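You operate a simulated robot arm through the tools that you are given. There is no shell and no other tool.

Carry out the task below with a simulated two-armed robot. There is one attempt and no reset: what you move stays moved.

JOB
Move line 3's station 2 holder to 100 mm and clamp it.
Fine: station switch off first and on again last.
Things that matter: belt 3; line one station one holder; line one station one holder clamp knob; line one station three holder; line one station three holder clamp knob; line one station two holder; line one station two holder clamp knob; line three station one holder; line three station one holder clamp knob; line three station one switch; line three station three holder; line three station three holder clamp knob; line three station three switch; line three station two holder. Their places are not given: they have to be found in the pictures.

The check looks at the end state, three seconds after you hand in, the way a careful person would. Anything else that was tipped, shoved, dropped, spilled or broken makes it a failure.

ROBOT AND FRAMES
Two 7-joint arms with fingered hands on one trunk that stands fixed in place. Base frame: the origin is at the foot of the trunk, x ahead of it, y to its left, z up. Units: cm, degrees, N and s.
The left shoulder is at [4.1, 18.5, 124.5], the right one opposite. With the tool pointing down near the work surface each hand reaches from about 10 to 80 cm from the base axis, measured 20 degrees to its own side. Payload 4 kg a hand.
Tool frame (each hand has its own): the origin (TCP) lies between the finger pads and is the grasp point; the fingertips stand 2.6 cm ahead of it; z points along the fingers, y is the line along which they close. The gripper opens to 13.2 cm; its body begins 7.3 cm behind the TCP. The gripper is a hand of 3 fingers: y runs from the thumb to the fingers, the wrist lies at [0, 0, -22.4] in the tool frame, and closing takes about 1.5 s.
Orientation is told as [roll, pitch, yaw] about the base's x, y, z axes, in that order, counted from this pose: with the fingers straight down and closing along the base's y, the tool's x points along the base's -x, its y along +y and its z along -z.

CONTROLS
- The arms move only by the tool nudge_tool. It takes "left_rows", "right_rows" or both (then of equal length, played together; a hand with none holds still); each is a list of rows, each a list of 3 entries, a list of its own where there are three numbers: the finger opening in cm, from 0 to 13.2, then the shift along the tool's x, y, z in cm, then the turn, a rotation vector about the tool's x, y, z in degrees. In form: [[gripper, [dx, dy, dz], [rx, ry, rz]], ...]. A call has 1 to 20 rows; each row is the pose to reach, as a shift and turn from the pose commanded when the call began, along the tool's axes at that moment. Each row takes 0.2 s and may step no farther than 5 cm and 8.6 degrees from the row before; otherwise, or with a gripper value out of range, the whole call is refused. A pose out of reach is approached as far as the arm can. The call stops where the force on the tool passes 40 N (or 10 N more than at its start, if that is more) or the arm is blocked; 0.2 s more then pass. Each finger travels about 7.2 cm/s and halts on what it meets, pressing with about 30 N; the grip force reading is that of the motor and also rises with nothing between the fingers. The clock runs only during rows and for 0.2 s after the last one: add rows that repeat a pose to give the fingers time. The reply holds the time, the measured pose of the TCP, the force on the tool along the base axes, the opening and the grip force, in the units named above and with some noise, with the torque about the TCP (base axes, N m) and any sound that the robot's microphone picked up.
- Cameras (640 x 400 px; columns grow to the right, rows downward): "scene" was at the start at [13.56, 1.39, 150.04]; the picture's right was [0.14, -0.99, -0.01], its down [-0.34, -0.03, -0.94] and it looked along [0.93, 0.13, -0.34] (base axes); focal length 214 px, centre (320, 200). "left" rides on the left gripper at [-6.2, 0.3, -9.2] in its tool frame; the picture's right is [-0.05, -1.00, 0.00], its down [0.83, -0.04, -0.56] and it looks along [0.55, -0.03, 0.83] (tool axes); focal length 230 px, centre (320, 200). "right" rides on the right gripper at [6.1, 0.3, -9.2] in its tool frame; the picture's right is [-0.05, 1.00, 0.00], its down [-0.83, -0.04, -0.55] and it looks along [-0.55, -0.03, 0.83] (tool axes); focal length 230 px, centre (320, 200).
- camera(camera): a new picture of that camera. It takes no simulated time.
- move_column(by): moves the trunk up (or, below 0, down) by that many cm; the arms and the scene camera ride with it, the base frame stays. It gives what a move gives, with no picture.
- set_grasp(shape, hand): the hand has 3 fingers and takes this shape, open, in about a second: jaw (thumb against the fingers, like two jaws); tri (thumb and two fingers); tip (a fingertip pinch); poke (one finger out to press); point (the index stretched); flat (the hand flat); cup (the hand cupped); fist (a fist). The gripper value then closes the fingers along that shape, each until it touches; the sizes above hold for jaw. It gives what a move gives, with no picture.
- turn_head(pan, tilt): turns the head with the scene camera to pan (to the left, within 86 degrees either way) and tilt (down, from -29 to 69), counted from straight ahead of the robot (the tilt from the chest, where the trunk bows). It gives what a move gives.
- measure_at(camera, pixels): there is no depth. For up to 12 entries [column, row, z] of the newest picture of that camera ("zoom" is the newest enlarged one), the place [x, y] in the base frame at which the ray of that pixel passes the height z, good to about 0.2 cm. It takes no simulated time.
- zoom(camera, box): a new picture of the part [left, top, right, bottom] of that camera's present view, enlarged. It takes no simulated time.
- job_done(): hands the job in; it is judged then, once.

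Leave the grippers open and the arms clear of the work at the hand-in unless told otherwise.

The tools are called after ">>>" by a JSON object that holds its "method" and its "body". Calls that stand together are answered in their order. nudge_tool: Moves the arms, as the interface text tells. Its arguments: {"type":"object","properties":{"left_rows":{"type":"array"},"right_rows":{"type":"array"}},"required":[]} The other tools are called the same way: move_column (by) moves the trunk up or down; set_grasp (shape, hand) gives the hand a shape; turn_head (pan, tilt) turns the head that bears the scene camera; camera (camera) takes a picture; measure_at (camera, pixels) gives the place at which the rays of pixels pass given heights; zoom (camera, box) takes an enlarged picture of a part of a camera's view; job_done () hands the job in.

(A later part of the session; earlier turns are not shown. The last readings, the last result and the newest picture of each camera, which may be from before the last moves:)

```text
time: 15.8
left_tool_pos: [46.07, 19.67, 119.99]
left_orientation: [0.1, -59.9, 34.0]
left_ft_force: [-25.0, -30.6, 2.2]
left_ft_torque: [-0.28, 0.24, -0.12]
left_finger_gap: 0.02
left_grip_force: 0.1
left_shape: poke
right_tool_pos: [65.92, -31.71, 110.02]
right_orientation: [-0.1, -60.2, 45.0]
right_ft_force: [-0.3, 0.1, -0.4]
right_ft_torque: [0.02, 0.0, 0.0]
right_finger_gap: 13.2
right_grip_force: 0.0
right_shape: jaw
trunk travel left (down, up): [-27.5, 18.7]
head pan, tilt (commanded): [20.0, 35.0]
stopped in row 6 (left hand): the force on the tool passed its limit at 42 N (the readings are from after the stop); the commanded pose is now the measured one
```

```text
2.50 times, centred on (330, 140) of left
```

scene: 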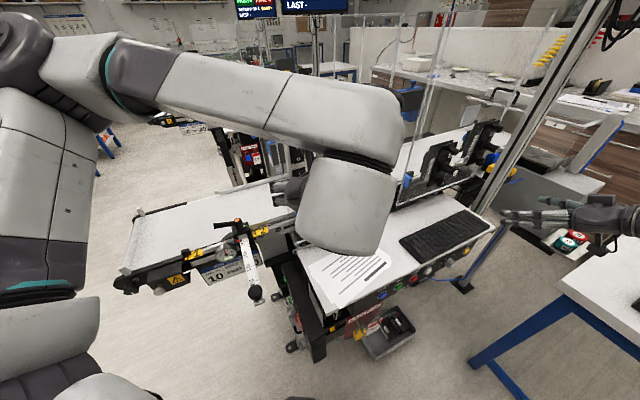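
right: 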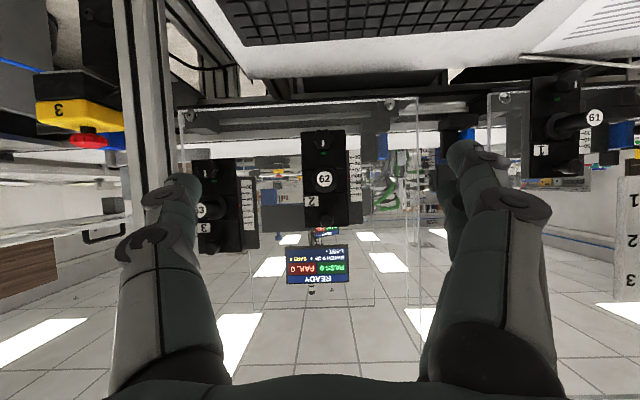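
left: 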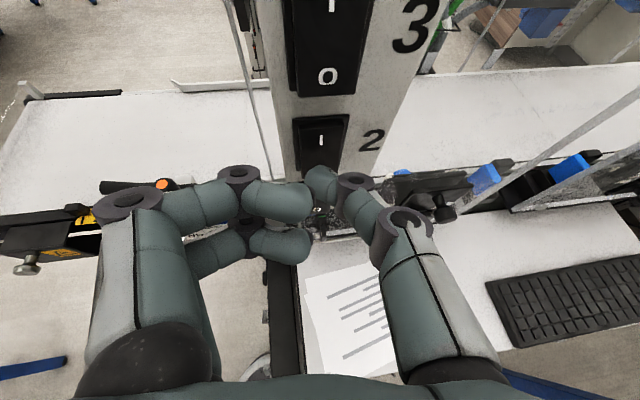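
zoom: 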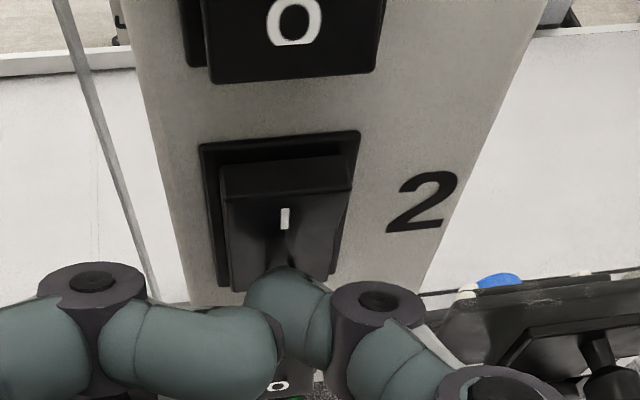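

The I side of switch 2 now stands out, so it flipped to off. I back the left hand away along its axis and check.

>>> {"method": "nudge_tool", "body": {"left_rows": [[0, [0, 0, -1.5], [0, 0, 0]], [0, [0, 0, -3], [0, 0, 0]], [0, [0, 0, -4.5], [0, 0, 0]], [0, [0, 0, -6], [0, 0, 0]], [0, [0, 0, -7], [0, 0, 0]]]}}

>>> {"method": "camera", "body": {"camera": "left"}}

>>> {"method": "zoom", "body": {"camera": "left", "box": [260, 0, 420, 200]}}

```text
time: 17.0
left_tool_pos: [41.49, 16.72, 123.55]
left_orientation: [-0.1, -60.0, 34.8]
left_ft_force: [0.5, -0.5, 0.0]
left_ft_torque: [0.0, 0.0, 0.0]
left_finger_gap: 0.0
left_grip_force: 0.0
left_shape: poke
right_tool_pos: [66.2, -31.64, 110.05]
right_orientation: [-0.1, -60.1, 44.9]
right_ft_force: [0.3, -1.0, 0.7]
right_ft_torque: [0.0, 0.01, 0.0]
right_finger_gap: 13.18
right_grip_force: 0.0
right_shape: jaw
trunk travel left (down, up): [-27.5, 18.7]
head pan, tilt (commanded): [20.0, 35.0]
```

```text
taken
```

left: 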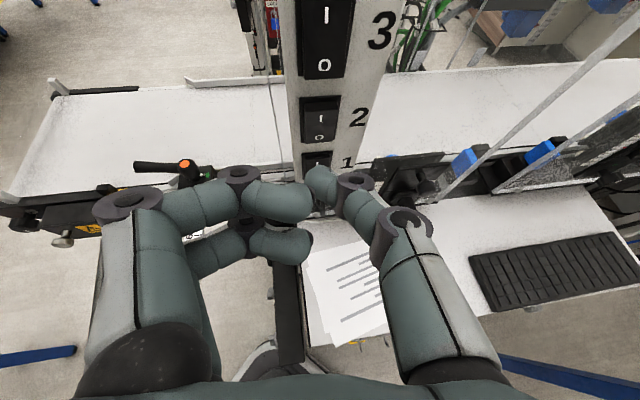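

```text
2.00 times, centred on (340, 100) of left
```

zoom: 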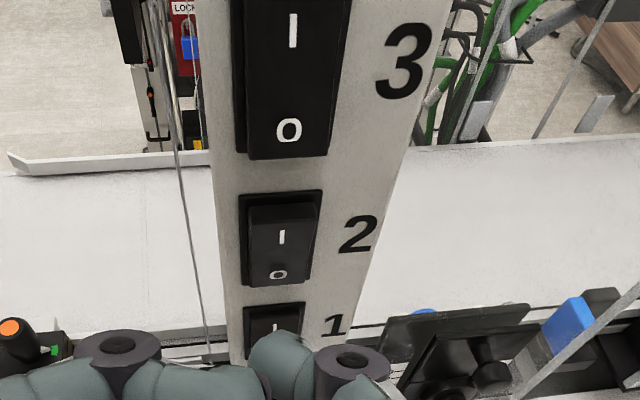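

Switch 2 is off (I side stands out), 1 and 3 unchanged. Now to the clamp. First I read the pointer of holder 2 precisely in both cameras so I know the parallax; I also look at the area around the knob.

>>> {"method": "zoom", "body": {"camera": "right", "box": [328, 158, 372, 198]}}

>>> {"method": "zoom", "body": {"camera": "scene", "box": [420, 140, 480, 200]}}

```text
10.00 times, centred on (350, 178) of right
```

zoom: 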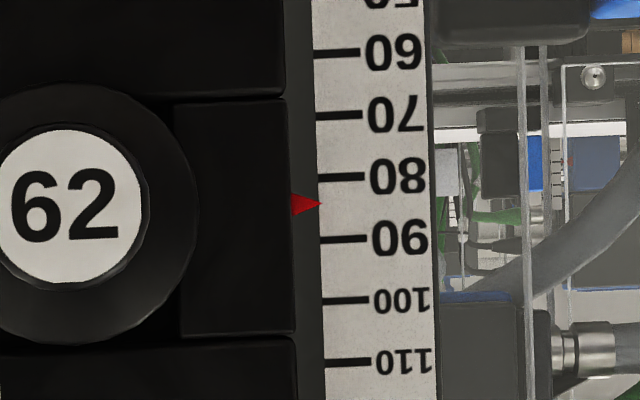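

```text
6.67 times, centred on (450, 170) of scene
```

zoom: 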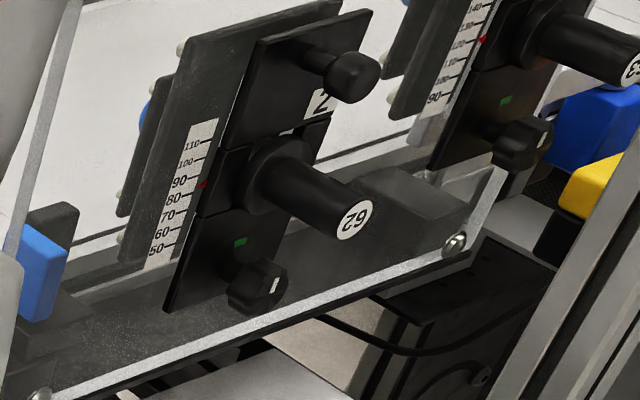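

Head-on the pointer tip sits at row 203.5 between 80 (row 177) and 90 (row 239.5): reading ≈ 84.3 mm, so the holder must rise ≈15.7 mm. I triangulate the clamp knob and cylinder depth from this scene zoom.

>>> {"method": "measure_at", "body": {"camera": "zoom", "pixels": [[270, 284, 103], [270, 284, 101], [275, 284, 103], [275, 284, 101], [356, 219, 109], [356, 219, 107], [357, 83, 115], [357, 83, 113], [165, 308, 101], [165, 308, 99], [202, 186, 109], [202, 186, 107]]}}

```text
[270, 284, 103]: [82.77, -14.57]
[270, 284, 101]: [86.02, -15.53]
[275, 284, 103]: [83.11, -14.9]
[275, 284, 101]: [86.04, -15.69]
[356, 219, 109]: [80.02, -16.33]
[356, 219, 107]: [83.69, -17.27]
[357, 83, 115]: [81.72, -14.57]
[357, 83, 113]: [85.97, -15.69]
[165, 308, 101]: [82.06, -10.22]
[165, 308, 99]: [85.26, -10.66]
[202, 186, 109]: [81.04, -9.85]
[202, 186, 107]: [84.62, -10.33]
```

Clamp knob face is at about (83.2,-14.3,102.3) in line coordinates s=68.9, n=48.8; the plate face at n≈50.6; cylinder end at n=45.6, z=108.4. I level the right hand (5° down), narrow it to 7 cm and bring it in front of the knob, still ~10 cm short.

>>> {"method": "nudge_tool", "body": {"right_rows": [[12, [0.16, 0.04, 2.3], [0, -4.17, 0]], [11, [0.32, 0.09, 4.61], [0, -8.33, 0]], [10, [0.48, 0.13, 6.92], [0, -12.5, 0]], [9, [0.64, 0.17, 9.22], [0, -16.67, 0]], [8, [0.8, 0.22, 11.53], [0, -20.83, 0]], [7, [0.96, 0.26, 13.83], [0, -25, 0]], [7, [0.96, 0.26, 13.83], [0, -25, 0]], [7, [0.96, 0.26, 13.83], [0, -25, 0]]]}}

>>> {"method": "camera", "body": {"camera": "right"}}

>>> {"method": "camera", "body": {"camera": "scene"}}

```text
time: 18.8
left_tool_pos: [41.43, 16.9, 123.42]
left_orientation: [-0.1, -60.0, 34.8]
left_ft_force: [-0.3, -0.6, -0.4]
left_ft_torque: [-0.02, -0.01, 0.0]
left_finger_gap: 0.0
left_grip_force: 0.0
left_shape: poke
right_tool_pos: [74.25, -23.29, 102.24]
right_orientation: [0.4, -85.0, 44.6]
right_ft_force: [0.0, 1.1, 0.1]
right_ft_torque: [0.01, -0.02, 0.0]
right_finger_gap: 7.07
right_grip_force: 0.0
right_shape: jaw
trunk travel left (down, up): [-27.5, 18.7]
head pan, tilt (commanded): [20.0, 35.0]
```

```text
taken
```

right: 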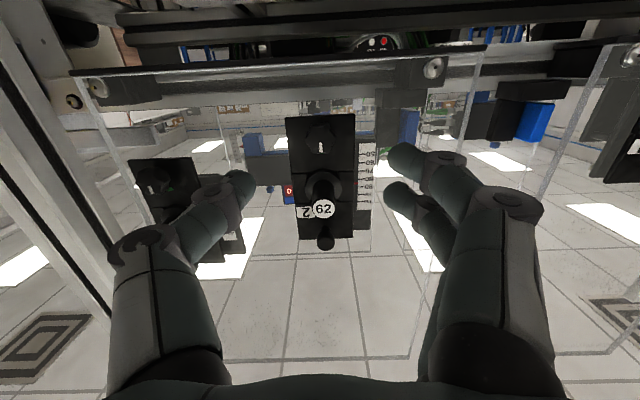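

```text
taken
```

scene: 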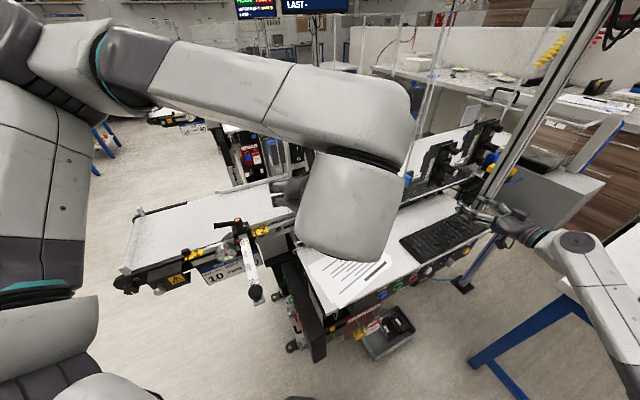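

The knob at (321,142) is laterally centred on the tool axis. I advance the open hand (7 cm) to about 0.5 cm engagement around the knob.

>>> {"method": "nudge_tool", "body": {"right_rows": [[7, [-0.2, 0, 1.8], [0, 0, 0]], [7, [-0.4, 0, 3.6], [0, 0, 0]], [7, [-0.6, 0, 5.4], [0, 0, 0]], [7, [-0.8, 0, 7.2], [0, 0, 0]], [7, [-1.0, 0, 9.0], [0, 0, 0]], [7, [-1.15, 0, 10.0], [0, 0, 0]], [7, [-1.21, 0, 10.81], [0, 0, 0]]]}}

>>> {"method": "camera", "body": {"camera": "right"}}

>>> {"method": "zoom", "body": {"camera": "scene", "box": [410, 130, 510, 230]}}

```text
time: 20.4
left_tool_pos: [41.46, 16.77, 123.46]
left_orientation: [-0.1, -60.0, 34.9]
left_ft_force: [-0.2, 0.4, 0.0]
left_ft_torque: [0.04, 0.02, 0.01]
left_finger_gap: 0.0
left_grip_force: 0.0
left_shape: poke
right_tool_pos: [81.89, -15.42, 102.43]
right_orientation: [0.2, -84.9, 44.9]
right_ft_force: [-0.2, 0.3, 0.4]
right_ft_torque: [0.01, -0.02, 0.03]
right_finger_gap: 7.07
right_grip_force: 0.1
right_shape: jaw
trunk travel left (down, up): [-27.5, 18.7]
head pan, tilt (commanded): [20.0, 35.0]
```

```text
taken
```

right: 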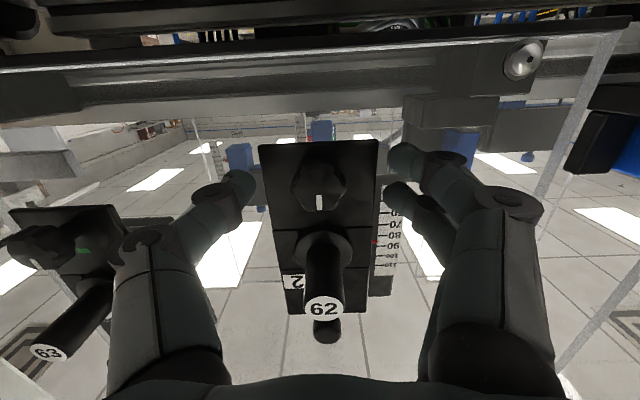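

```text
4.00 times, centred on (460, 180) of scene
```

zoom: 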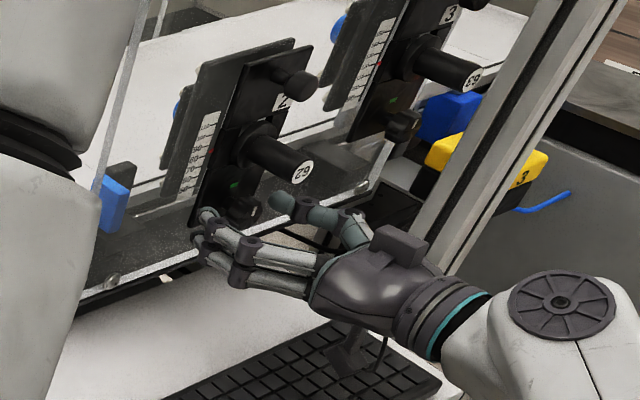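

The knob sits between thumb and fingers, on the tool axis. I go 0.4 cm deeper and close onto it.

>>> {"method": "nudge_tool", "body": {"right_rows": [[7, [0, 0, 0.4], [0, 0, 0]], [5.5, [0, 0, 0.4], [0, 0, 0]], [4, [0, 0, 0.4], [0, 0, 0]], [3, [0, 0, 0.4], [0, 0, 0]], [2, [0, 0, 0.4], [0, 0, 0]], [2, [0, 0, 0.4], [0, 0, 0]], [2, [0, 0, 0.4], [0, 0, 0]]]}}

>>> {"method": "camera", "body": {"camera": "right"}}

>>> {"method": "zoom", "body": {"camera": "scene", "box": [420, 140, 480, 200]}}

```text
time: 22.0
left_tool_pos: [41.51, 16.93, 123.42]
left_orientation: [-0.1, -59.9, 34.8]
left_ft_force: [-0.4, 0.9, -0.3]
left_ft_torque: [0.0, 0.0, -0.01]
left_finger_gap: 0.0
left_grip_force: 0.1
left_shape: poke
right_tool_pos: [82.33, -15.27, 102.34]
right_orientation: [0.5, -85.0, 44.5]
right_ft_force: [1.6, -0.4, -0.9]
right_ft_torque: [0.04, 0.01, -0.04]
right_finger_gap: 1.95
right_grip_force: 29.9
right_shape: jaw
trunk travel left (down, up): [-27.5, 18.7]
head pan, tilt (commanded): [20.0, 35.0]
```

```text
taken
```

right: 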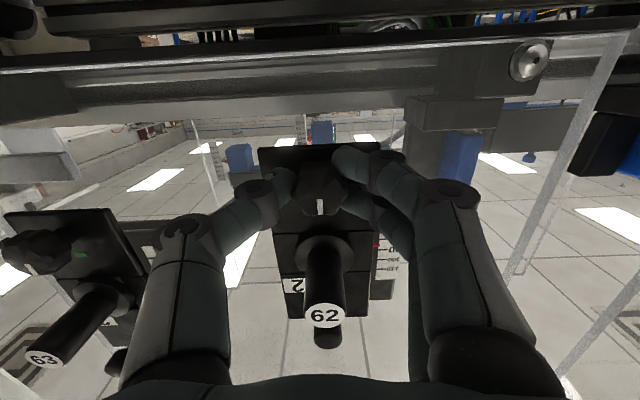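

```text
6.67 times, centred on (450, 170) of scene
```

zoom: 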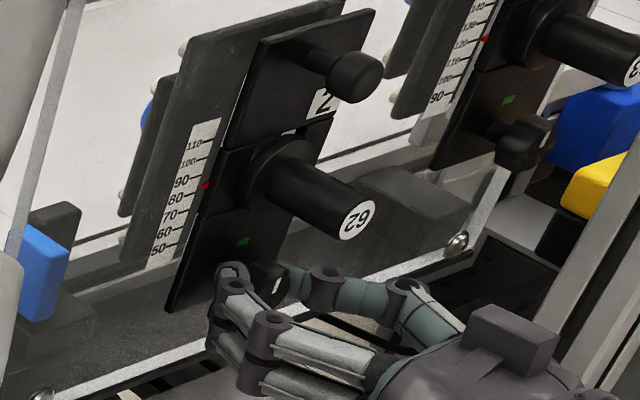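

Gap 1.95 with 30 N; I squeeze a little further (command 1.0) to see whether the knob really blocks the fingers.

>>> {"method": "nudge_tool", "body": {"right_rows": [[1.2, [0, 0, 0], [0, 0, 0]], [1.0, [0, 0, 0], [0, 0, 0]], [1.0, [0, 0, 0], [0, 0, 0]]]}}

>>> {"method": "zoom", "body": {"camera": "right", "box": [230, 120, 420, 240]}}

```text
time: 22.8
left_tool_pos: [41.52, 16.94, 123.35]
left_orientation: [-0.1, -59.9, 34.8]
left_ft_force: [-0.3, -0.4, 0.3]
left_ft_torque: [-0.03, 0.04, -0.01]
left_finger_gap: 0.0
left_grip_force: 0.2
left_shape: poke
right_tool_pos: [82.15, -15.25, 102.35]
right_orientation: [0.6, -85.0, 44.4]
right_ft_force: [2.5, -0.9, -2.1]
right_ft_torque: [0.01, 0.01, -0.02]
right_finger_gap: 1.92
right_grip_force: 30.4
right_shape: jaw
trunk travel left (down, up): [-27.5, 18.7]
head pan, tilt (commanded): [20.0, 35.0]
```

```text
3.33 times, centred on (325, 180) of right
```

zoom: 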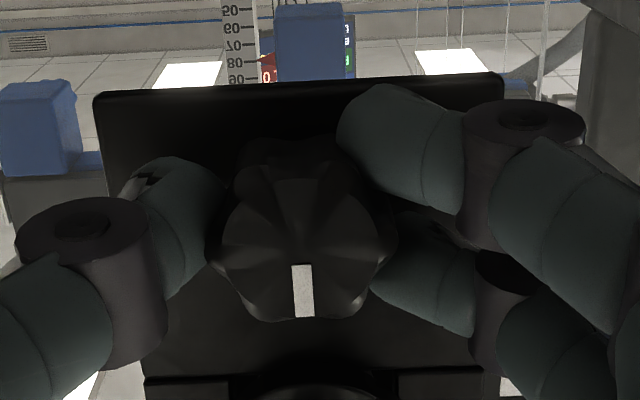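

The knob is held (gap 1.92, blocked). I now turn it counter-clockwise as seen from the robot (negative about tool z), 40° in small steps, watching force and torque.

>>> {"method": "nudge_tool", "body": {"right_rows": [[1.0, [0, 0, 0], [0, 0, -5]], [1.0, [0, 0, 0], [0, 0, -10]], [1.0, [0, 0, 0], [0, 0, -15]], [1.0, [0, 0, 0], [0, 0, -20]], [1.0, [0, 0, 0], [0, 0, -25]], [1.0, [0, 0, 0], [0, 0, -30]], [1.0, [0, 0, 0], [0, 0, -35]], [1.0, [0, 0, 0], [0, 0, -40]]]}}

>>> {"method": "zoom", "body": {"camera": "right", "box": [230, 120, 420, 240]}}

>>> {"method": "zoom", "body": {"camera": "scene", "box": [420, 140, 480, 200]}}

```text
time: 24.6
left_tool_pos: [41.61, 16.81, 123.42]
left_orientation: [0.0, -59.9, 34.7]
left_ft_force: [-0.4, 0.0, 0.4]
left_ft_torque: [0.01, -0.03, 0.01]
left_finger_gap: 0.0
left_grip_force: 0.1
left_shape: poke
right_tool_pos: [82.29, -15.45, 102.29]
right_orientation: [-78.3, -64.5, 124.1]
right_ft_force: [5.1, -4.2, -3.6]
right_ft_torque: [0.01, 0.01, -0.25]
right_finger_gap: 1.95
right_grip_force: 30.3
right_shape: jaw
right hand out of reach, approached as far as the arm can: row 6, 7, 8
trunk travel left (down, up): [-27.5, 18.7]
head pan, tilt (commanded): [20.0, 35.0]
```

```text
3.33 times, centred on (325, 180) of right
```

zoom: 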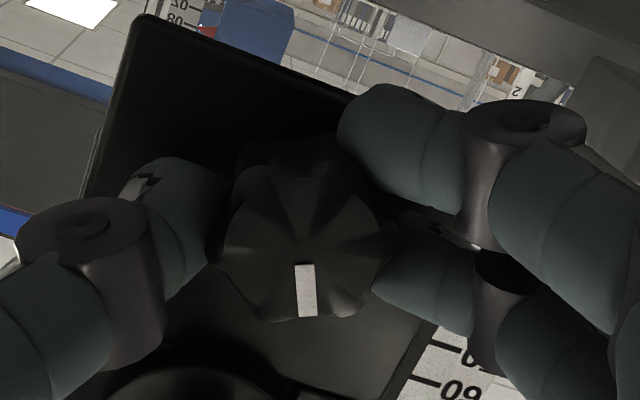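

```text
6.67 times, centred on (450, 170) of scene
```

zoom: 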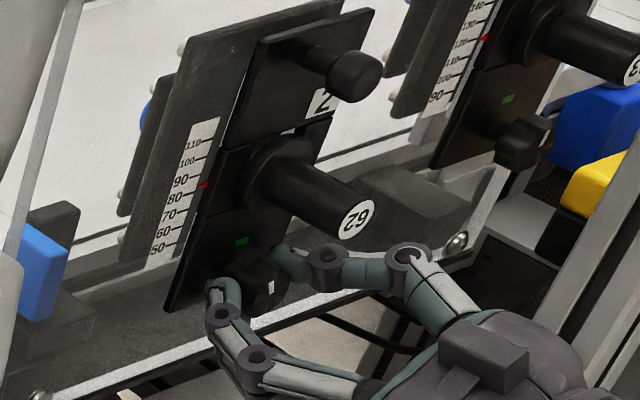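

The knob turned with the hand (index fixed in the hand, plate tilted ~25°), but the wrist hit its limit at about −25°. I release, swing the hand clockwise for a second bite.

>>> {"method": "nudge_tool", "body": {"right_rows": [[2.5, [0, 0, 0], [0, 0, 0]], [4, [0, 0, 0], [0, 0, 0]], [5, [0, 0, 0], [0, 0, 0]], [5, [0, 0, 0], [0, 0, 0]]]}}

>>> {"method": "zoom", "body": {"camera": "right", "box": [200, 100, 440, 260]}}

```text
time: 25.6
left_tool_pos: [41.42, 16.84, 123.42]
left_orientation: [-0.1, -60.0, 34.9]
left_ft_force: [0.0, 0.0, -0.2]
left_ft_torque: [0.0, -0.02, 0.01]
left_finger_gap: 0.01
left_grip_force: 0.1
left_shape: poke
right_tool_pos: [82.14, -15.32, 102.4]
right_orientation: [-78.4, -64.6, 124.5]
right_ft_force: [0.2, -0.1, 0.3]
right_ft_torque: [0.02, 0.02, 0.01]
right_finger_gap: 4.93
right_grip_force: 0.2
right_shape: jaw
trunk travel left (down, up): [-27.5, 18.7]
head pan, tilt (commanded): [20.0, 35.0]
```

```text
2.50 times, centred on (320, 180) of right
```

zoom: 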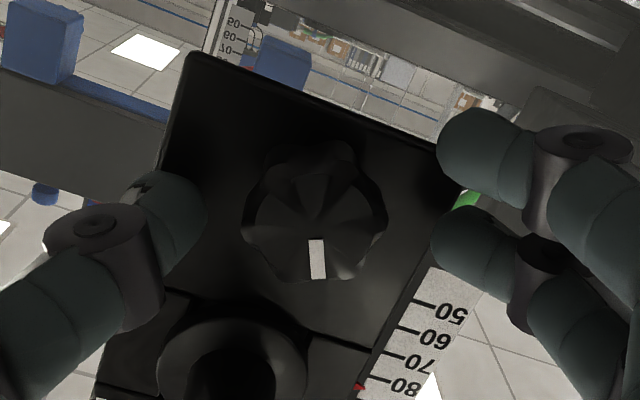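

The knob stays turned by ~28° (index vs plate up direction). I rotate the open hand clockwise by up to 60° about its axis for a second bite.

>>> {"method": "nudge_tool", "body": {"right_rows": [[5, [0, 0, 0], [0, 0, 7]], [5, [0, 0, 0], [0, 0, 14]], [5, [0, 0, 0], [0, 0, 21]], [5, [0, 0, 0], [0, 0, 28]], [5, [0, 0, 0], [0, 0, 35]], [5, [0, 0, 0], [0, 0, 42]], [5, [0, 0, 0], [0, 0, 49]], [5, [0, 0, 0], [0, 0, 56]], [5, [0, 0, 0], [0, 0, 60]], [5, [0, 0, 0], [0, 0, 60]]]}}

>>> {"method": "zoom", "body": {"camera": "right", "box": [200, 100, 440, 260]}}

>>> {"method": "zoom", "body": {"camera": "scene", "box": [420, 140, 480, 200]}}

```text
time: 27.8
left_tool_pos: [41.46, 16.81, 123.34]
left_orientation: [0.0, -60.0, 34.9]
left_ft_force: [0.3, -0.2, 0.4]
left_ft_torque: [-0.03, 0.0, 0.01]
left_finger_gap: 0.0
left_grip_force: 0.0
left_shape: poke
right_tool_pos: [82.2, -15.3, 102.38]
right_orientation: [81.4, -54.6, -38.0]
right_ft_force: [-0.8, -0.5, -0.4]
right_ft_torque: [0.02, 0.01, 0.0]
right_finger_gap: 4.93
right_grip_force: 0.1
right_shape: jaw
trunk travel left (down, up): [-27.5, 18.7]
head pan, tilt (commanded): [20.0, 35.0]
```

```text
2.50 times, centred on (320, 180) of right
```

zoom: 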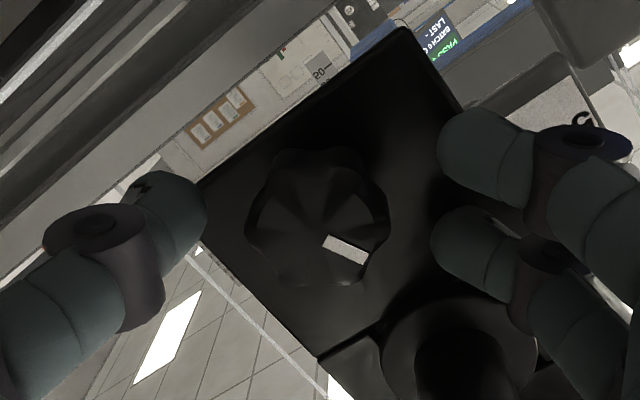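

```text
6.67 times, centred on (450, 170) of scene
```

zoom: 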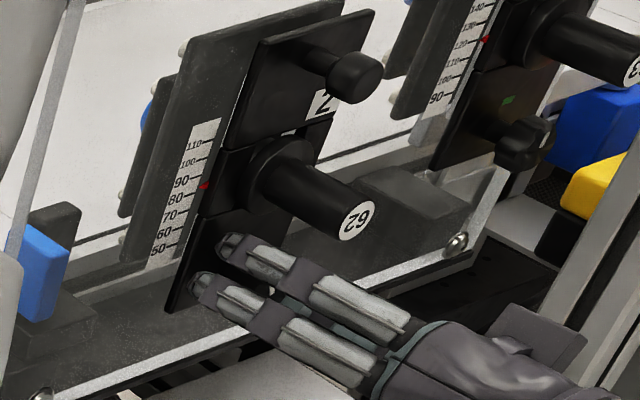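

Now at about +35° with the knob still centred between the fingers. I close again and turn another 60° counter-clockwise.

>>> {"method": "nudge_tool", "body": {"right_rows": [[3.5, [0, 0, 0], [0, 0, 0]], [2, [0, 0, 0], [0, 0, 0]], [1, [0, 0, 0], [0, 0, 0]], [1, [0, 0, 0], [0, 0, 0]], [1, [0, 0, 0], [0, 0, 0]], [1, [0, 0, 0], [0, 0, -5]], [1, [0, 0, 0], [0, 0, -10]], [1, [0, 0, 0], [0, 0, -15]], [1, [0, 0, 0], [0, 0, -20]], [1, [0, 0, 0], [0, 0, -25]], [1, [0, 0, 0], [0, 0, -30]], [1, [0, 0, 0], [0, 0, -35]], [1, [0, 0, 0], [0, 0, -40]], [1, [0, 0, 0], [0, 0, -45]], [1, [0, 0, 0], [0, 0, -50]], [1, [0, 0, 0], [0, 0, -55]], [1, [0, 0, 0], [0, 0, -59]]]}}

>>> {"method": "zoom", "body": {"camera": "right", "box": [200, 100, 440, 260]}}

>>> {"method": "zoom", "body": {"camera": "scene", "box": [420, 140, 480, 200]}}

```text
time: 31.4
left_tool_pos: [41.57, 16.8, 123.39]
left_orientation: [0.0, -60.0, 34.7]
left_ft_force: [0.4, 0.1, -0.3]
left_ft_torque: [0.01, 0.0, -0.03]
left_finger_gap: 0.0
left_grip_force: 0.0
left_shape: poke
right_tool_pos: [82.23, -15.47, 102.28]
right_orientation: [-77.9, -65.5, 123.9]
right_ft_force: [8.8, -4.8, -0.4]
right_ft_torque: [0.09, -0.1, -0.38]
right_finger_gap: 1.99
right_grip_force: 29.9
right_shape: jaw
trunk travel left (down, up): [-27.5, 18.7]
head pan, tilt (commanded): [20.0, 35.0]
```

```text
2.50 times, centred on (320, 180) of right
```

zoom: 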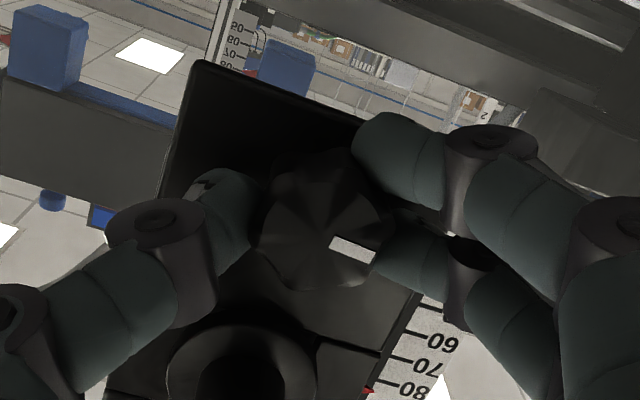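

```text
6.67 times, centred on (450, 170) of scene
```

zoom: 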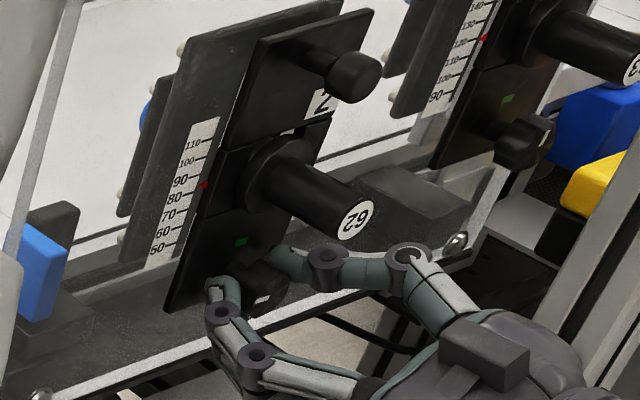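

The index is now ~90° counter-clockwise from the green mark. I keep hold of the knob and try lifting the holder 4 mm, watching the force.

>>> {"method": "nudge_tool", "body": {"right_rows": [[1, [-0.18, -0.08, -0.02], [0, 0, 0]], [1, [-0.36, -0.17, -0.03], [0, 0, 0]], [1, [-0.36, -0.17, -0.03], [0, 0, 0]]]}}

>>> {"method": "zoom", "body": {"camera": "scene", "box": [420, 140, 480, 200]}}

```text
time: 32.2
left_tool_pos: [41.66, 16.75, 123.31]
left_orientation: [0.1, -59.9, 34.7]
left_ft_force: [0.6, -0.8, -0.3]
left_ft_torque: [-0.02, -0.01, 0.01]
left_finger_gap: 0.04
left_grip_force: 0.1
left_shape: poke
right_tool_pos: [82.25, -15.38, 102.5]
right_orientation: [-77.4, -65.6, 123.4]
right_ft_force: [5.0, -5.4, -9.2]
right_ft_torque: [-0.06, 0.01, -0.35]
right_finger_gap: 2.0
right_grip_force: 29.7
right_shape: jaw
trunk travel left (down, up): [-27.5, 18.7]
head pan, tilt (commanded): [20.0, 35.0]
```

```text
6.67 times, centred on (450, 170) of scene
```

zoom: 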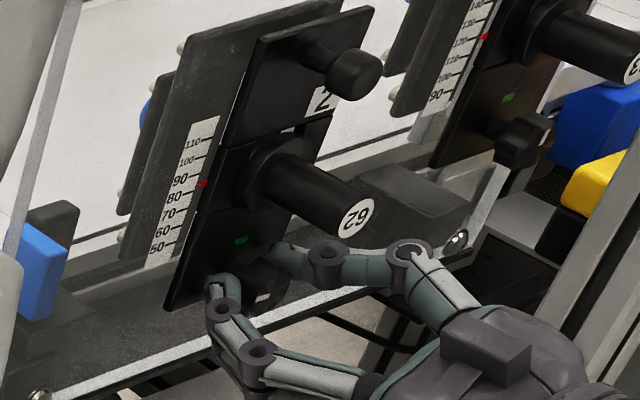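

The holder followed a little (pointer moved up ~2 mm, 9 N drag), so it's loose. I lift further in small steps.

>>> {"method": "nudge_tool", "body": {"right_rows": [[1, [-0.18, -0.08, -0.02], [0, 0, 0]], [1, [-0.36, -0.17, -0.03], [0, 0, 0]], [1, [-0.54, -0.25, -0.05], [0, 0, 0]], [1, [-0.54, -0.25, -0.05], [0, 0, 0]]]}}

>>> {"method": "zoom", "body": {"camera": "scene", "box": [425, 150, 455, 180]}}

>>> {"method": "zoom", "body": {"camera": "right", "box": [200, 100, 440, 260]}}

```text
time: 33.2
left_tool_pos: [41.73, 16.71, 123.39]
left_orientation: [0.1, -60.0, 34.7]
left_ft_force: [0.5, -0.1, 0.0]
left_ft_torque: [-0.01, -0.02, 0.04]
left_finger_gap: 0.0
left_grip_force: 0.1
left_shape: poke
right_tool_pos: [82.28, -15.27, 103.32]
right_orientation: [-77.8, -65.6, 123.8]
right_ft_force: [3.6, -7.4, -8.1]
right_ft_torque: [0.0, 0.03, -0.34]
right_finger_gap: 1.99
right_grip_force: 29.6
right_shape: jaw
trunk travel left (down, up): [-27.5, 18.7]
head pan, tilt (commanded): [20.0, 35.0]
```

```text
13.33 times, centred on (440, 165) of scene
```

zoom: 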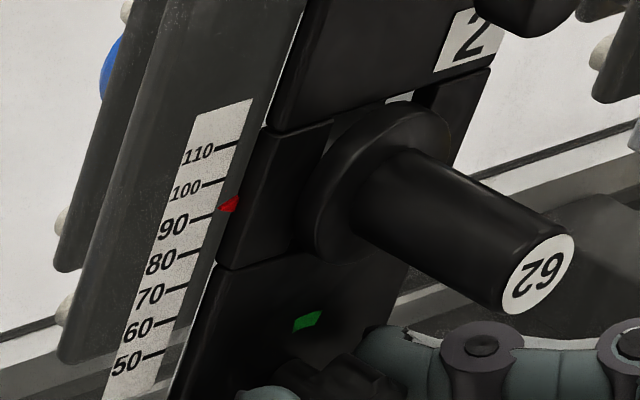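

```text
2.50 times, centred on (320, 180) of right
```

zoom: 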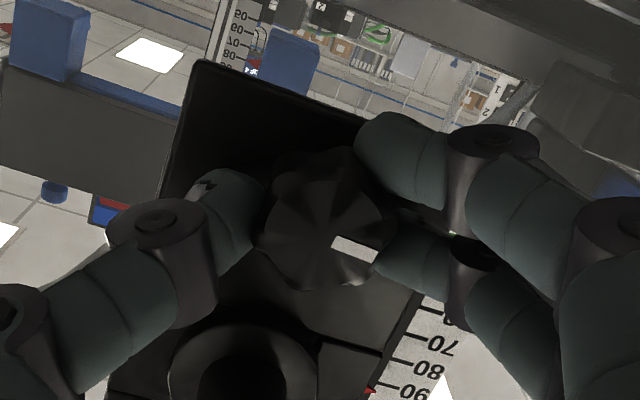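

Pointer is now at about 92–93. I lift another 6 mm and read again.

>>> {"method": "nudge_tool", "body": {"right_rows": [[1, [-0.18, -0.08, -0.02], [0, 0, 0]], [1, [-0.36, -0.17, -0.03], [0, 0, 0]], [1, [-0.5, -0.23, -0.05], [0, 0, 0]], [1, [-0.5, -0.23, -0.05], [0, 0, 0]]]}}

>>> {"method": "zoom", "body": {"camera": "scene", "box": [424, 155, 444, 175]}}

>>> {"method": "camera", "body": {"camera": "right"}}

```text
time: 34.2
left_tool_pos: [41.66, 16.79, 123.44]
left_orientation: [0.1, -59.9, 34.6]
left_ft_force: [0.1, -0.6, 0.6]
left_ft_torque: [-0.02, 0.01, -0.03]
left_finger_gap: 0.0
left_grip_force: 0.0
left_shape: poke
right_tool_pos: [82.4, -15.32, 104.0]
right_orientation: [-77.7, -65.6, 123.8]
right_ft_force: [3.4, -6.6, -9.3]
right_ft_torque: [-0.05, 0.1, -0.33]
right_finger_gap: 2.01
right_grip_force: 29.9
right_shape: jaw
trunk travel left (down, up): [-27.5, 18.7]
head pan, tilt (commanded): [20.0, 35.0]
```

```text
16.00 times, centred on (434, 165) of scene
```

zoom: 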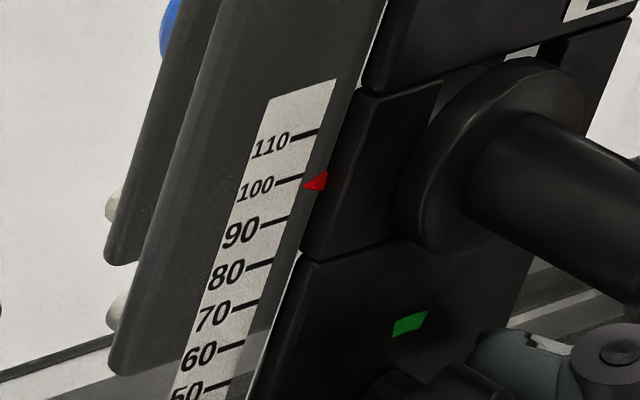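

```text
taken
```

right: 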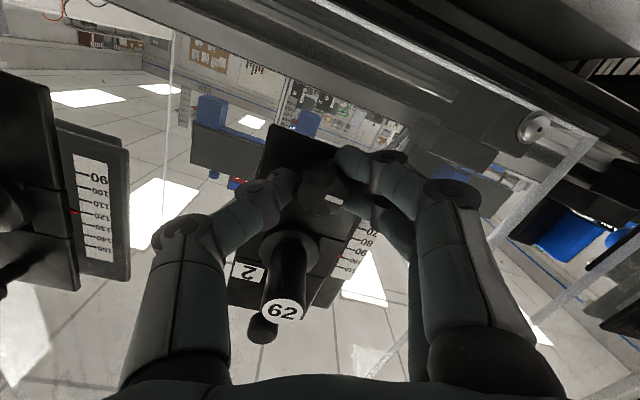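

Scene zoom shows the tip just below the 100 line (~97.5, about 98 after the small parallax correction). I raise 2 mm more, then ease back 1 mm to see if the holder stays put on its own friction.

>>> {"method": "nudge_tool", "body": {"right_rows": [[1, [-0.1, -0.05, -0.01], [0, 0, 0]], [1, [-0.2, -0.09, -0.02], [0, 0, 0]], [1, [-0.2, -0.09, -0.02], [0, 0, 0]]]}}

>>> {"method": "zoom", "body": {"camera": "scene", "box": [428, 158, 440, 170]}}

>>> {"method": "nudge_tool", "body": {"right_rows": [[1, [0.09, 0.042, 0.009], [0, 0, 0]], [1, [0.09, 0.042, 0.009], [0, 0, 0]]]}}

>>> {"method": "zoom", "body": {"camera": "scene", "box": [428, 158, 440, 170]}}

```text
time: 35.0
left_tool_pos: [41.61, 16.8, 123.32]
left_orientation: [0.1, -59.9, 34.6]
left_ft_force: [-0.4, 1.5, -0.3]
left_ft_torque: [-0.01, 0.02, 0.02]
left_finger_gap: 0.0
left_grip_force: 0.0
left_shape: poke
right_tool_pos: [82.43, -15.37, 104.11]
right_orientation: [-77.7, -65.5, 123.7]
right_ft_force: [2.8, -6.2, -8.7]
right_ft_torque: [-0.06, 0.01, -0.24]
right_finger_gap: 2.04
right_grip_force: 29.8
right_shape: jaw
trunk travel left (down, up): [-27.5, 18.7]
head pan, tilt (commanded): [20.0, 35.0]
```

```text
16.00 times, centred on (434, 164) of scene
```

zoom: 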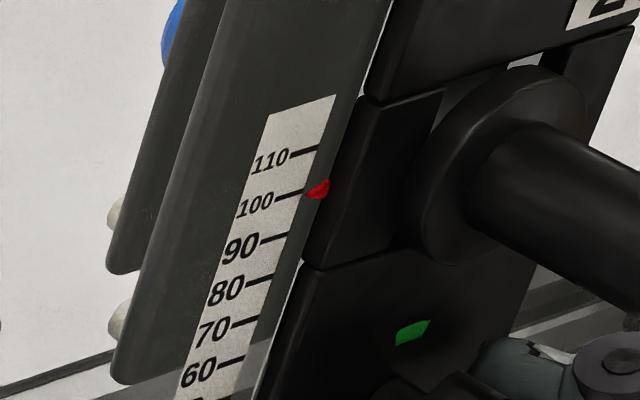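

```text
time: 35.6
left_tool_pos: [41.57, 16.76, 123.39]
left_orientation: [0.0, -59.8, 34.7]
left_ft_force: [0.8, 0.1, 0.7]
left_ft_torque: [-0.01, 0.02, -0.03]
left_finger_gap: 0.0
left_grip_force: 0.1
left_shape: poke
right_tool_pos: [82.29, -15.3, 104.02]
right_orientation: [-78.0, -65.6, 124.0]
right_ft_force: [3.3, -5.4, -5.7]
right_ft_torque: [-0.01, 0.02, -0.27]
right_finger_gap: 2.03
right_grip_force: 30.0
right_shape: jaw
trunk travel left (down, up): [-27.5, 18.7]
head pan, tilt (commanded): [20.0, 35.0]
```

```text
16.00 times, centred on (434, 164) of scene
```

zoom: 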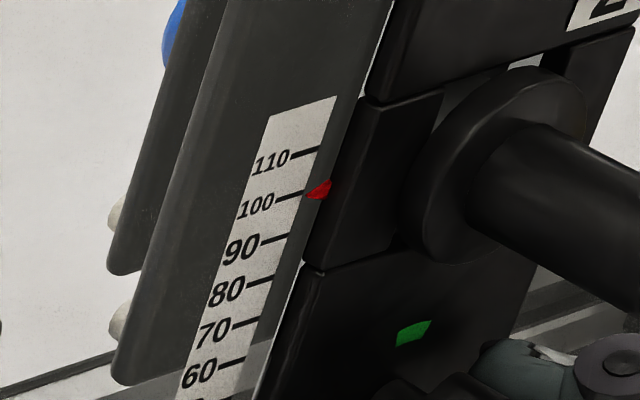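

Easing the hand down 1 mm dropped the drag from 8.7 to 5.7 N with the pointer unmoved, so friction seems to hold it. I ease down another 2 mm to see whether it carries itself at zero load.

>>> {"method": "nudge_tool", "body": {"right_rows": [[1, [0.09, 0.042, 0.009], [0, 0, 0]], [1, [0.16, 0.075, 0.016], [0, 0, 0]], [1, [0.16, 0.075, 0.016], [0, 0, 0]]]}}

>>> {"method": "zoom", "body": {"camera": "scene", "box": [428, 158, 440, 170]}}

```text
time: 36.4
left_tool_pos: [41.55, 16.78, 123.38]
left_orientation: [0.0, -59.9, 34.8]
left_ft_force: [0.9, 0.6, -0.3]
left_ft_torque: [-0.02, 0.0, -0.03]
left_finger_gap: 0.0
left_grip_force: 0.0
left_shape: poke
right_tool_pos: [82.42, -15.38, 103.95]
right_orientation: [-78.2, -65.6, 124.1]
right_ft_force: [5.5, -6.6, 1.5]
right_ft_torque: [0.14, -0.06, -0.31]
right_finger_gap: 2.01
right_grip_force: 29.5
right_shape: jaw
trunk travel left (down, up): [-27.5, 18.7]
head pan, tilt (commanded): [20.0, 35.0]
```

```text
16.00 times, centred on (434, 164) of scene
```

zoom: 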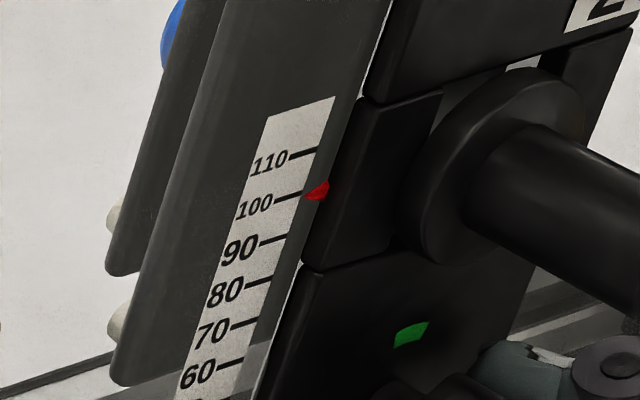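

It supports itself (force ≈ +1.5 N, pointer unmoved). I release the knob, pull straight back 11 cm, and rise 9.5 cm so the right camera is level with the pointer for a parallax-free reading.

>>> {"method": "nudge_tool", "body": {"right_rows": [[2.5, [0, 0, 0], [0, 0, 0]], [4, [0, 0, 0], [0, 0, 0]], [5, [0, 0, 0], [0, 0, 0]], [5, [0, 0, -2], [0, 0, 0]], [5, [0, 0, -4.5], [0, 0, 0]], [5, [0, 0, -7], [0, 0, 0]], [5, [0, 0, -9], [0, 0, 0]], [5, [0, 0, -11], [0, 0, 0]], [5, [-2.15, -1.0, -11.2], [0, 0, 0]], [5, [-4.3, -2.0, -11.4], [0, 0, 0]], [5, [-6.45, -3.0, -11.6], [0, 0, 0]], [5, [-8.58, -4.0, -11.83], [0, 0, 0]], [5, [-8.58, -4.0, -11.83], [0, 0, 0]]]}}

>>> {"method": "camera", "body": {"camera": "right"}}

>>> {"method": "zoom", "body": {"camera": "scene", "box": [428, 158, 440, 170]}}

```text
time: 39.2
left_tool_pos: [41.46, 16.85, 123.35]
left_orientation: [-0.2, -59.9, 34.8]
left_ft_force: [0.4, -0.6, 0.1]
left_ft_torque: [-0.02, 0.01, -0.03]
left_finger_gap: 0.0
left_grip_force: 0.1
left_shape: poke
right_tool_pos: [74.6, -23.3, 114.39]
right_orientation: [-77.9, -65.5, 123.9]
right_ft_force: [0.9, -0.8, 0.2]
right_ft_torque: [-0.02, 0.01, -0.02]
right_finger_gap: 4.97
right_grip_force: 0.0
right_shape: jaw
trunk travel left (down, up): [-27.5, 18.7]
head pan, tilt (commanded): [20.0, 35.0]
```

```text
taken
```

right: 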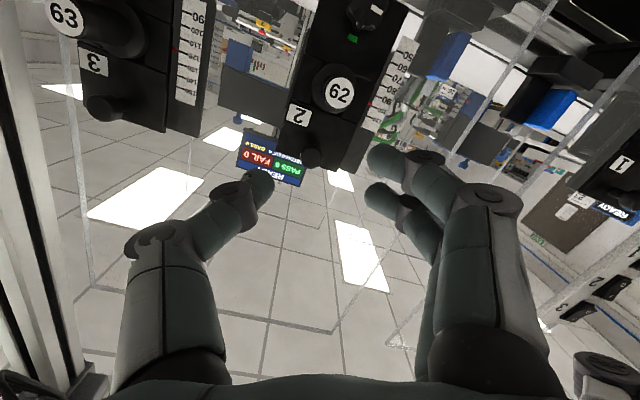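

```text
16.00 times, centred on (434, 164) of scene
```

zoom: 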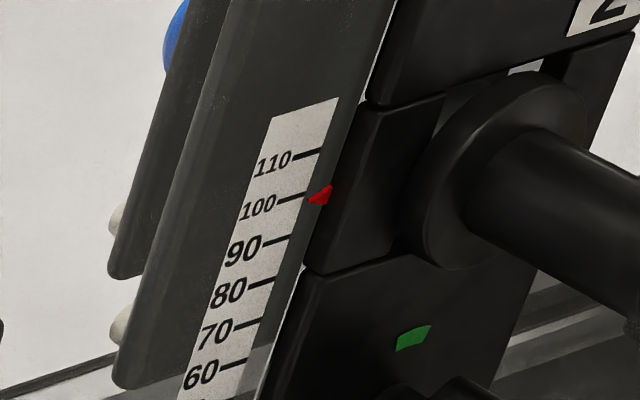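

The holder stayed. I zoom in level with the pointer, near (369,103) in the right camera.

>>> {"method": "zoom", "body": {"camera": "right", "box": [350, 80, 400, 130]}}

>>> {"method": "zoom", "body": {"camera": "right", "box": [310, 0, 430, 75]}}

```text
8.00 times, centred on (375, 105) of right
```

zoom: 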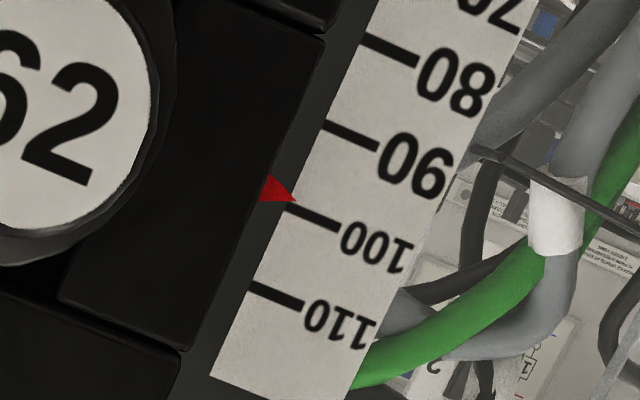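

```text
5.33 times, centred on (370, 38) of right
```

zoom: 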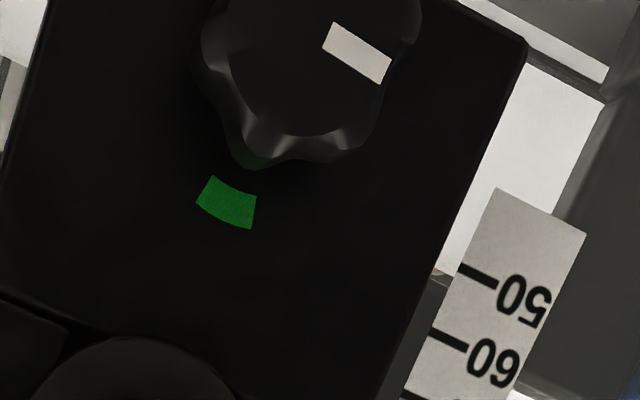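

Level reading: tip (296,201) against 100-tick end (288,208) → 98.9 mm. It needs about +1.1 mm. I go back the same way, regrip the knob and lift a touch (3 mm of take-up plus 1 mm).

>>> {"method": "nudge_tool", "body": {"right_rows": [[5, [2.15, 1.0, 0.2], [0, 0, 0]], [5, [4.3, 2.0, 0.4], [0, 0, 0]], [5, [6.45, 3.0, 0.6], [0, 0, 0]], [5, [8.58, 4.0, 0.83], [0, 0, 0]], [5, [8.58, 4.0, 3.5], [0, 0, 0]], [5, [8.58, 4.0, 6], [0, 0, 0]], [5, [8.58, 4.0, 8.5], [0, 0, 0]], [5, [8.58, 4.0, 10.5], [0, 0, 0]], [5, [8.58, 4.0, 11.83], [0, 0, 0]], [3.5, [8.58, 4.0, 11.83], [0, 0, 0]], [2, [8.58, 4.0, 11.83], [0, 0, 0]], [1, [8.58, 4.0, 11.83], [0, 0, 0]], [1, [8.58, 4.0, 11.83], [0, 0, 0]], [1, [8.58, 4.0, 11.83], [0, 0, 0]]]}}

>>> {"method": "zoom", "body": {"camera": "scene", "box": [428, 158, 440, 170]}}

>>> {"method": "zoom", "body": {"camera": "right", "box": [200, 100, 440, 260]}}

```text
time: 42.2
left_tool_pos: [41.5, 16.75, 123.48]
left_orientation: [-0.1, -59.9, 34.8]
left_ft_force: [-0.3, -0.3, 0.7]
left_ft_torque: [0.02, 0.0, -0.01]
left_finger_gap: 0.0
left_grip_force: 0.1
left_shape: poke
right_tool_pos: [82.24, -15.3, 104.05]
right_orientation: [-78.0, -65.5, 123.9]
right_ft_force: [3.7, -1.1, 0.7]
right_ft_torque: [0.06, -0.02, -0.07]
right_finger_gap: 2.0
right_grip_force: 29.4
right_shape: jaw
trunk travel left (down, up): [-27.5, 18.7]
head pan, tilt (commanded): [20.0, 35.0]
```

```text
16.00 times, centred on (434, 164) of scene
```

zoom: 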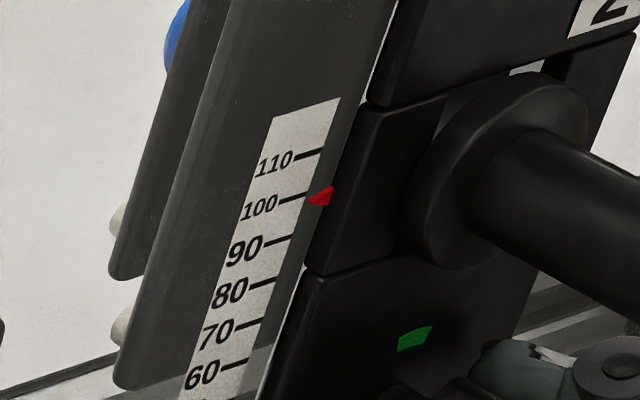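

```text
2.50 times, centred on (320, 180) of right
```

zoom: 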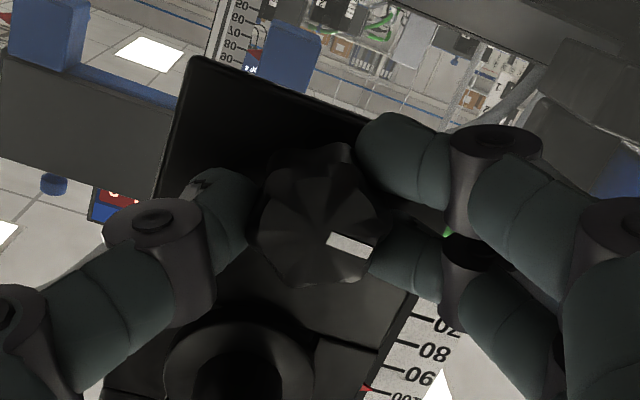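

Regripped at zero load. I lift by 4 mm in small rows, then read.

>>> {"method": "nudge_tool", "body": {"right_rows": [[1, [-0.18, -0.084, -0.017], [0, 0, 0]], [1, [-0.361, -0.168, -0.035], [0, 0, 0]], [1, [-0.361, -0.168, -0.035], [0, 0, 0]]]}}

>>> {"method": "zoom", "body": {"camera": "scene", "box": [428, 158, 440, 170]}}

```text
time: 43.0
left_tool_pos: [41.61, 16.82, 123.42]
left_orientation: [0.0, -59.8, 34.8]
left_ft_force: [0.2, 1.0, -0.2]
left_ft_torque: [-0.03, 0.0, 0.01]
left_finger_gap: 0.01
left_grip_force: 0.1
left_shape: poke
right_tool_pos: [82.22, -15.26, 104.04]
right_orientation: [-77.4, -65.7, 123.5]
right_ft_force: [-0.8, 0.0, -9.0]
right_ft_torque: [-0.06, 0.09, 0.02]
right_finger_gap: 2.01
right_grip_force: 29.9
right_shape: jaw
trunk travel left (down, up): [-27.5, 18.7]
head pan, tilt (commanded): [20.0, 35.0]
```

```text
16.00 times, centred on (434, 164) of scene
```

zoom: 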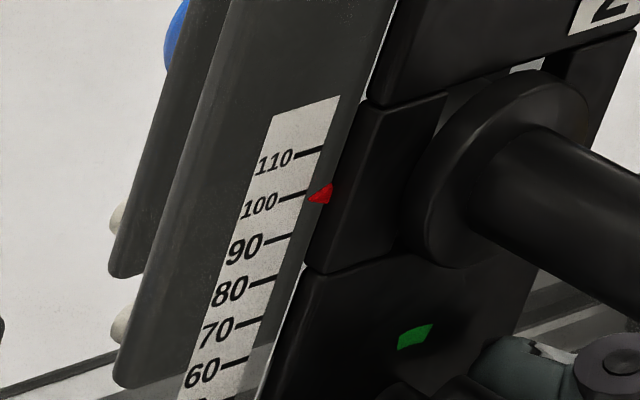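

About 99.7 now. I add 0.6 mm, then ease the load off by 3 mm and read again.

>>> {"method": "nudge_tool", "body": {"right_rows": [[1, [-0.054, -0.025, -0.005], [0, 0, 0]], [1, [-0.054, -0.025, -0.005], [0, 0, 0]], [1, [0.05, 0.023, 0.005], [0, 0, 0]], [1, [0.15, 0.07, 0.014], [0, 0, 0]], [1, [0.22, 0.1, 0.02], [0, 0, 0]], [1, [0.22, 0.1, 0.02], [0, 0, 0]]]}}

>>> {"method": "zoom", "body": {"camera": "scene", "box": [428, 158, 440, 170]}}

```text
time: 44.4
left_tool_pos: [41.69, 16.91, 123.35]
left_orientation: [-0.1, -59.8, 34.8]
left_ft_force: [-0.1, 0.3, -0.3]
left_ft_torque: [0.01, -0.01, 0.0]
left_finger_gap: 0.0
left_grip_force: 0.1
left_shape: poke
right_tool_pos: [82.26, -15.29, 104.02]
right_orientation: [-78.1, -65.5, 124.1]
right_ft_force: [3.5, -1.9, -1.5]
right_ft_torque: [0.01, 0.03, -0.08]
right_finger_gap: 1.99
right_grip_force: 30.3
right_shape: jaw
trunk travel left (down, up): [-27.5, 18.7]
head pan, tilt (commanded): [20.0, 35.0]
```

```text
16.00 times, centred on (434, 164) of scene
```

zoom: 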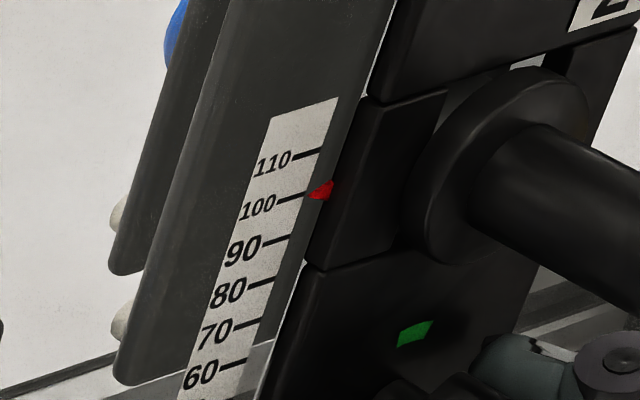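

Reads ≈100.0 (scene 99.6 + parallax). Load is near zero. Now I turn the knob clockwise 60° while holding the position.

>>> {"method": "nudge_tool", "body": {"right_rows": [[1, [0, 0, 0], [0, 0, 5]], [1, [0, 0, 0], [0, 0, 10]], [1, [0, 0, 0], [0, 0, 15]], [1, [0, 0, 0], [0, 0, 20]], [1, [0, 0, 0], [0, 0, 25]], [1, [0, 0, 0], [0, 0, 30]], [1, [0, 0, 0], [0, 0, 35]], [1, [0, 0, 0], [0, 0, 40]], [1, [0, 0, 0], [0, 0, 45]], [1, [0, 0, 0], [0, 0, 50]], [1, [0, 0, 0], [0, 0, 55]], [1, [0, 0, 0], [0, 0, 60]], [1, [0, 0, 0], [0, 0, 60]]]}}

>>> {"method": "zoom", "body": {"camera": "scene", "box": [428, 158, 440, 170]}}

>>> {"method": "zoom", "body": {"camera": "right", "box": [200, 100, 440, 260]}}

```text
time: 47.2
left_tool_pos: [41.6, 16.85, 123.54]
left_orientation: [0.0, -59.8, 34.9]
left_ft_force: [-0.5, 0.6, 0.0]
left_ft_torque: [0.01, 0.01, -0.05]
left_finger_gap: 0.0
left_grip_force: 0.0
left_shape: poke
right_tool_pos: [82.28, -15.21, 104.06]
right_orientation: [81.7, -53.6, -38.1]
right_ft_force: [3.5, 2.3, 1.5]
right_ft_torque: [0.12, -0.18, 0.22]
right_finger_gap: 1.97
right_grip_force: 29.7
right_shape: jaw
trunk travel left (down, up): [-27.5, 18.7]
head pan, tilt (commanded): [20.0, 35.0]
```

```text
16.00 times, centred on (434, 164) of scene
```

zoom: 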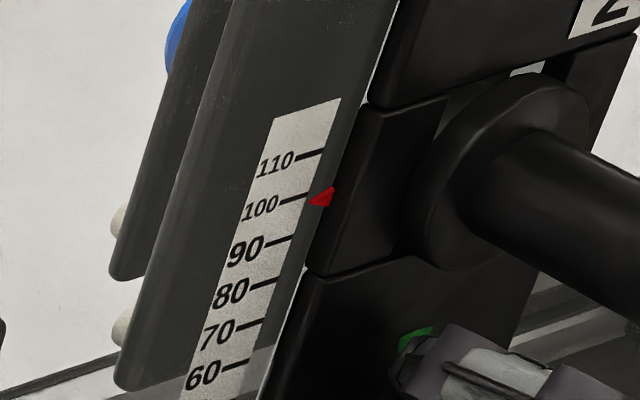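

```text
2.50 times, centred on (320, 180) of right
```

zoom: 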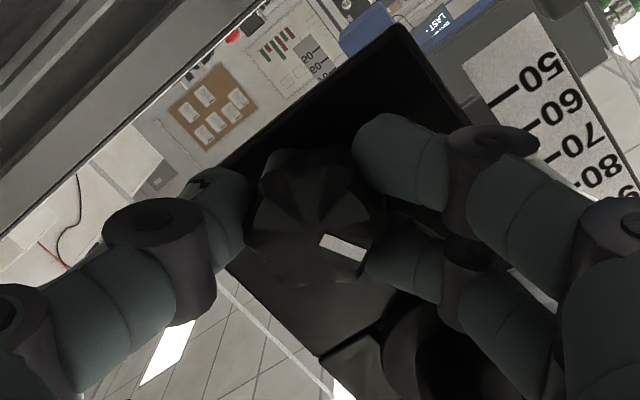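

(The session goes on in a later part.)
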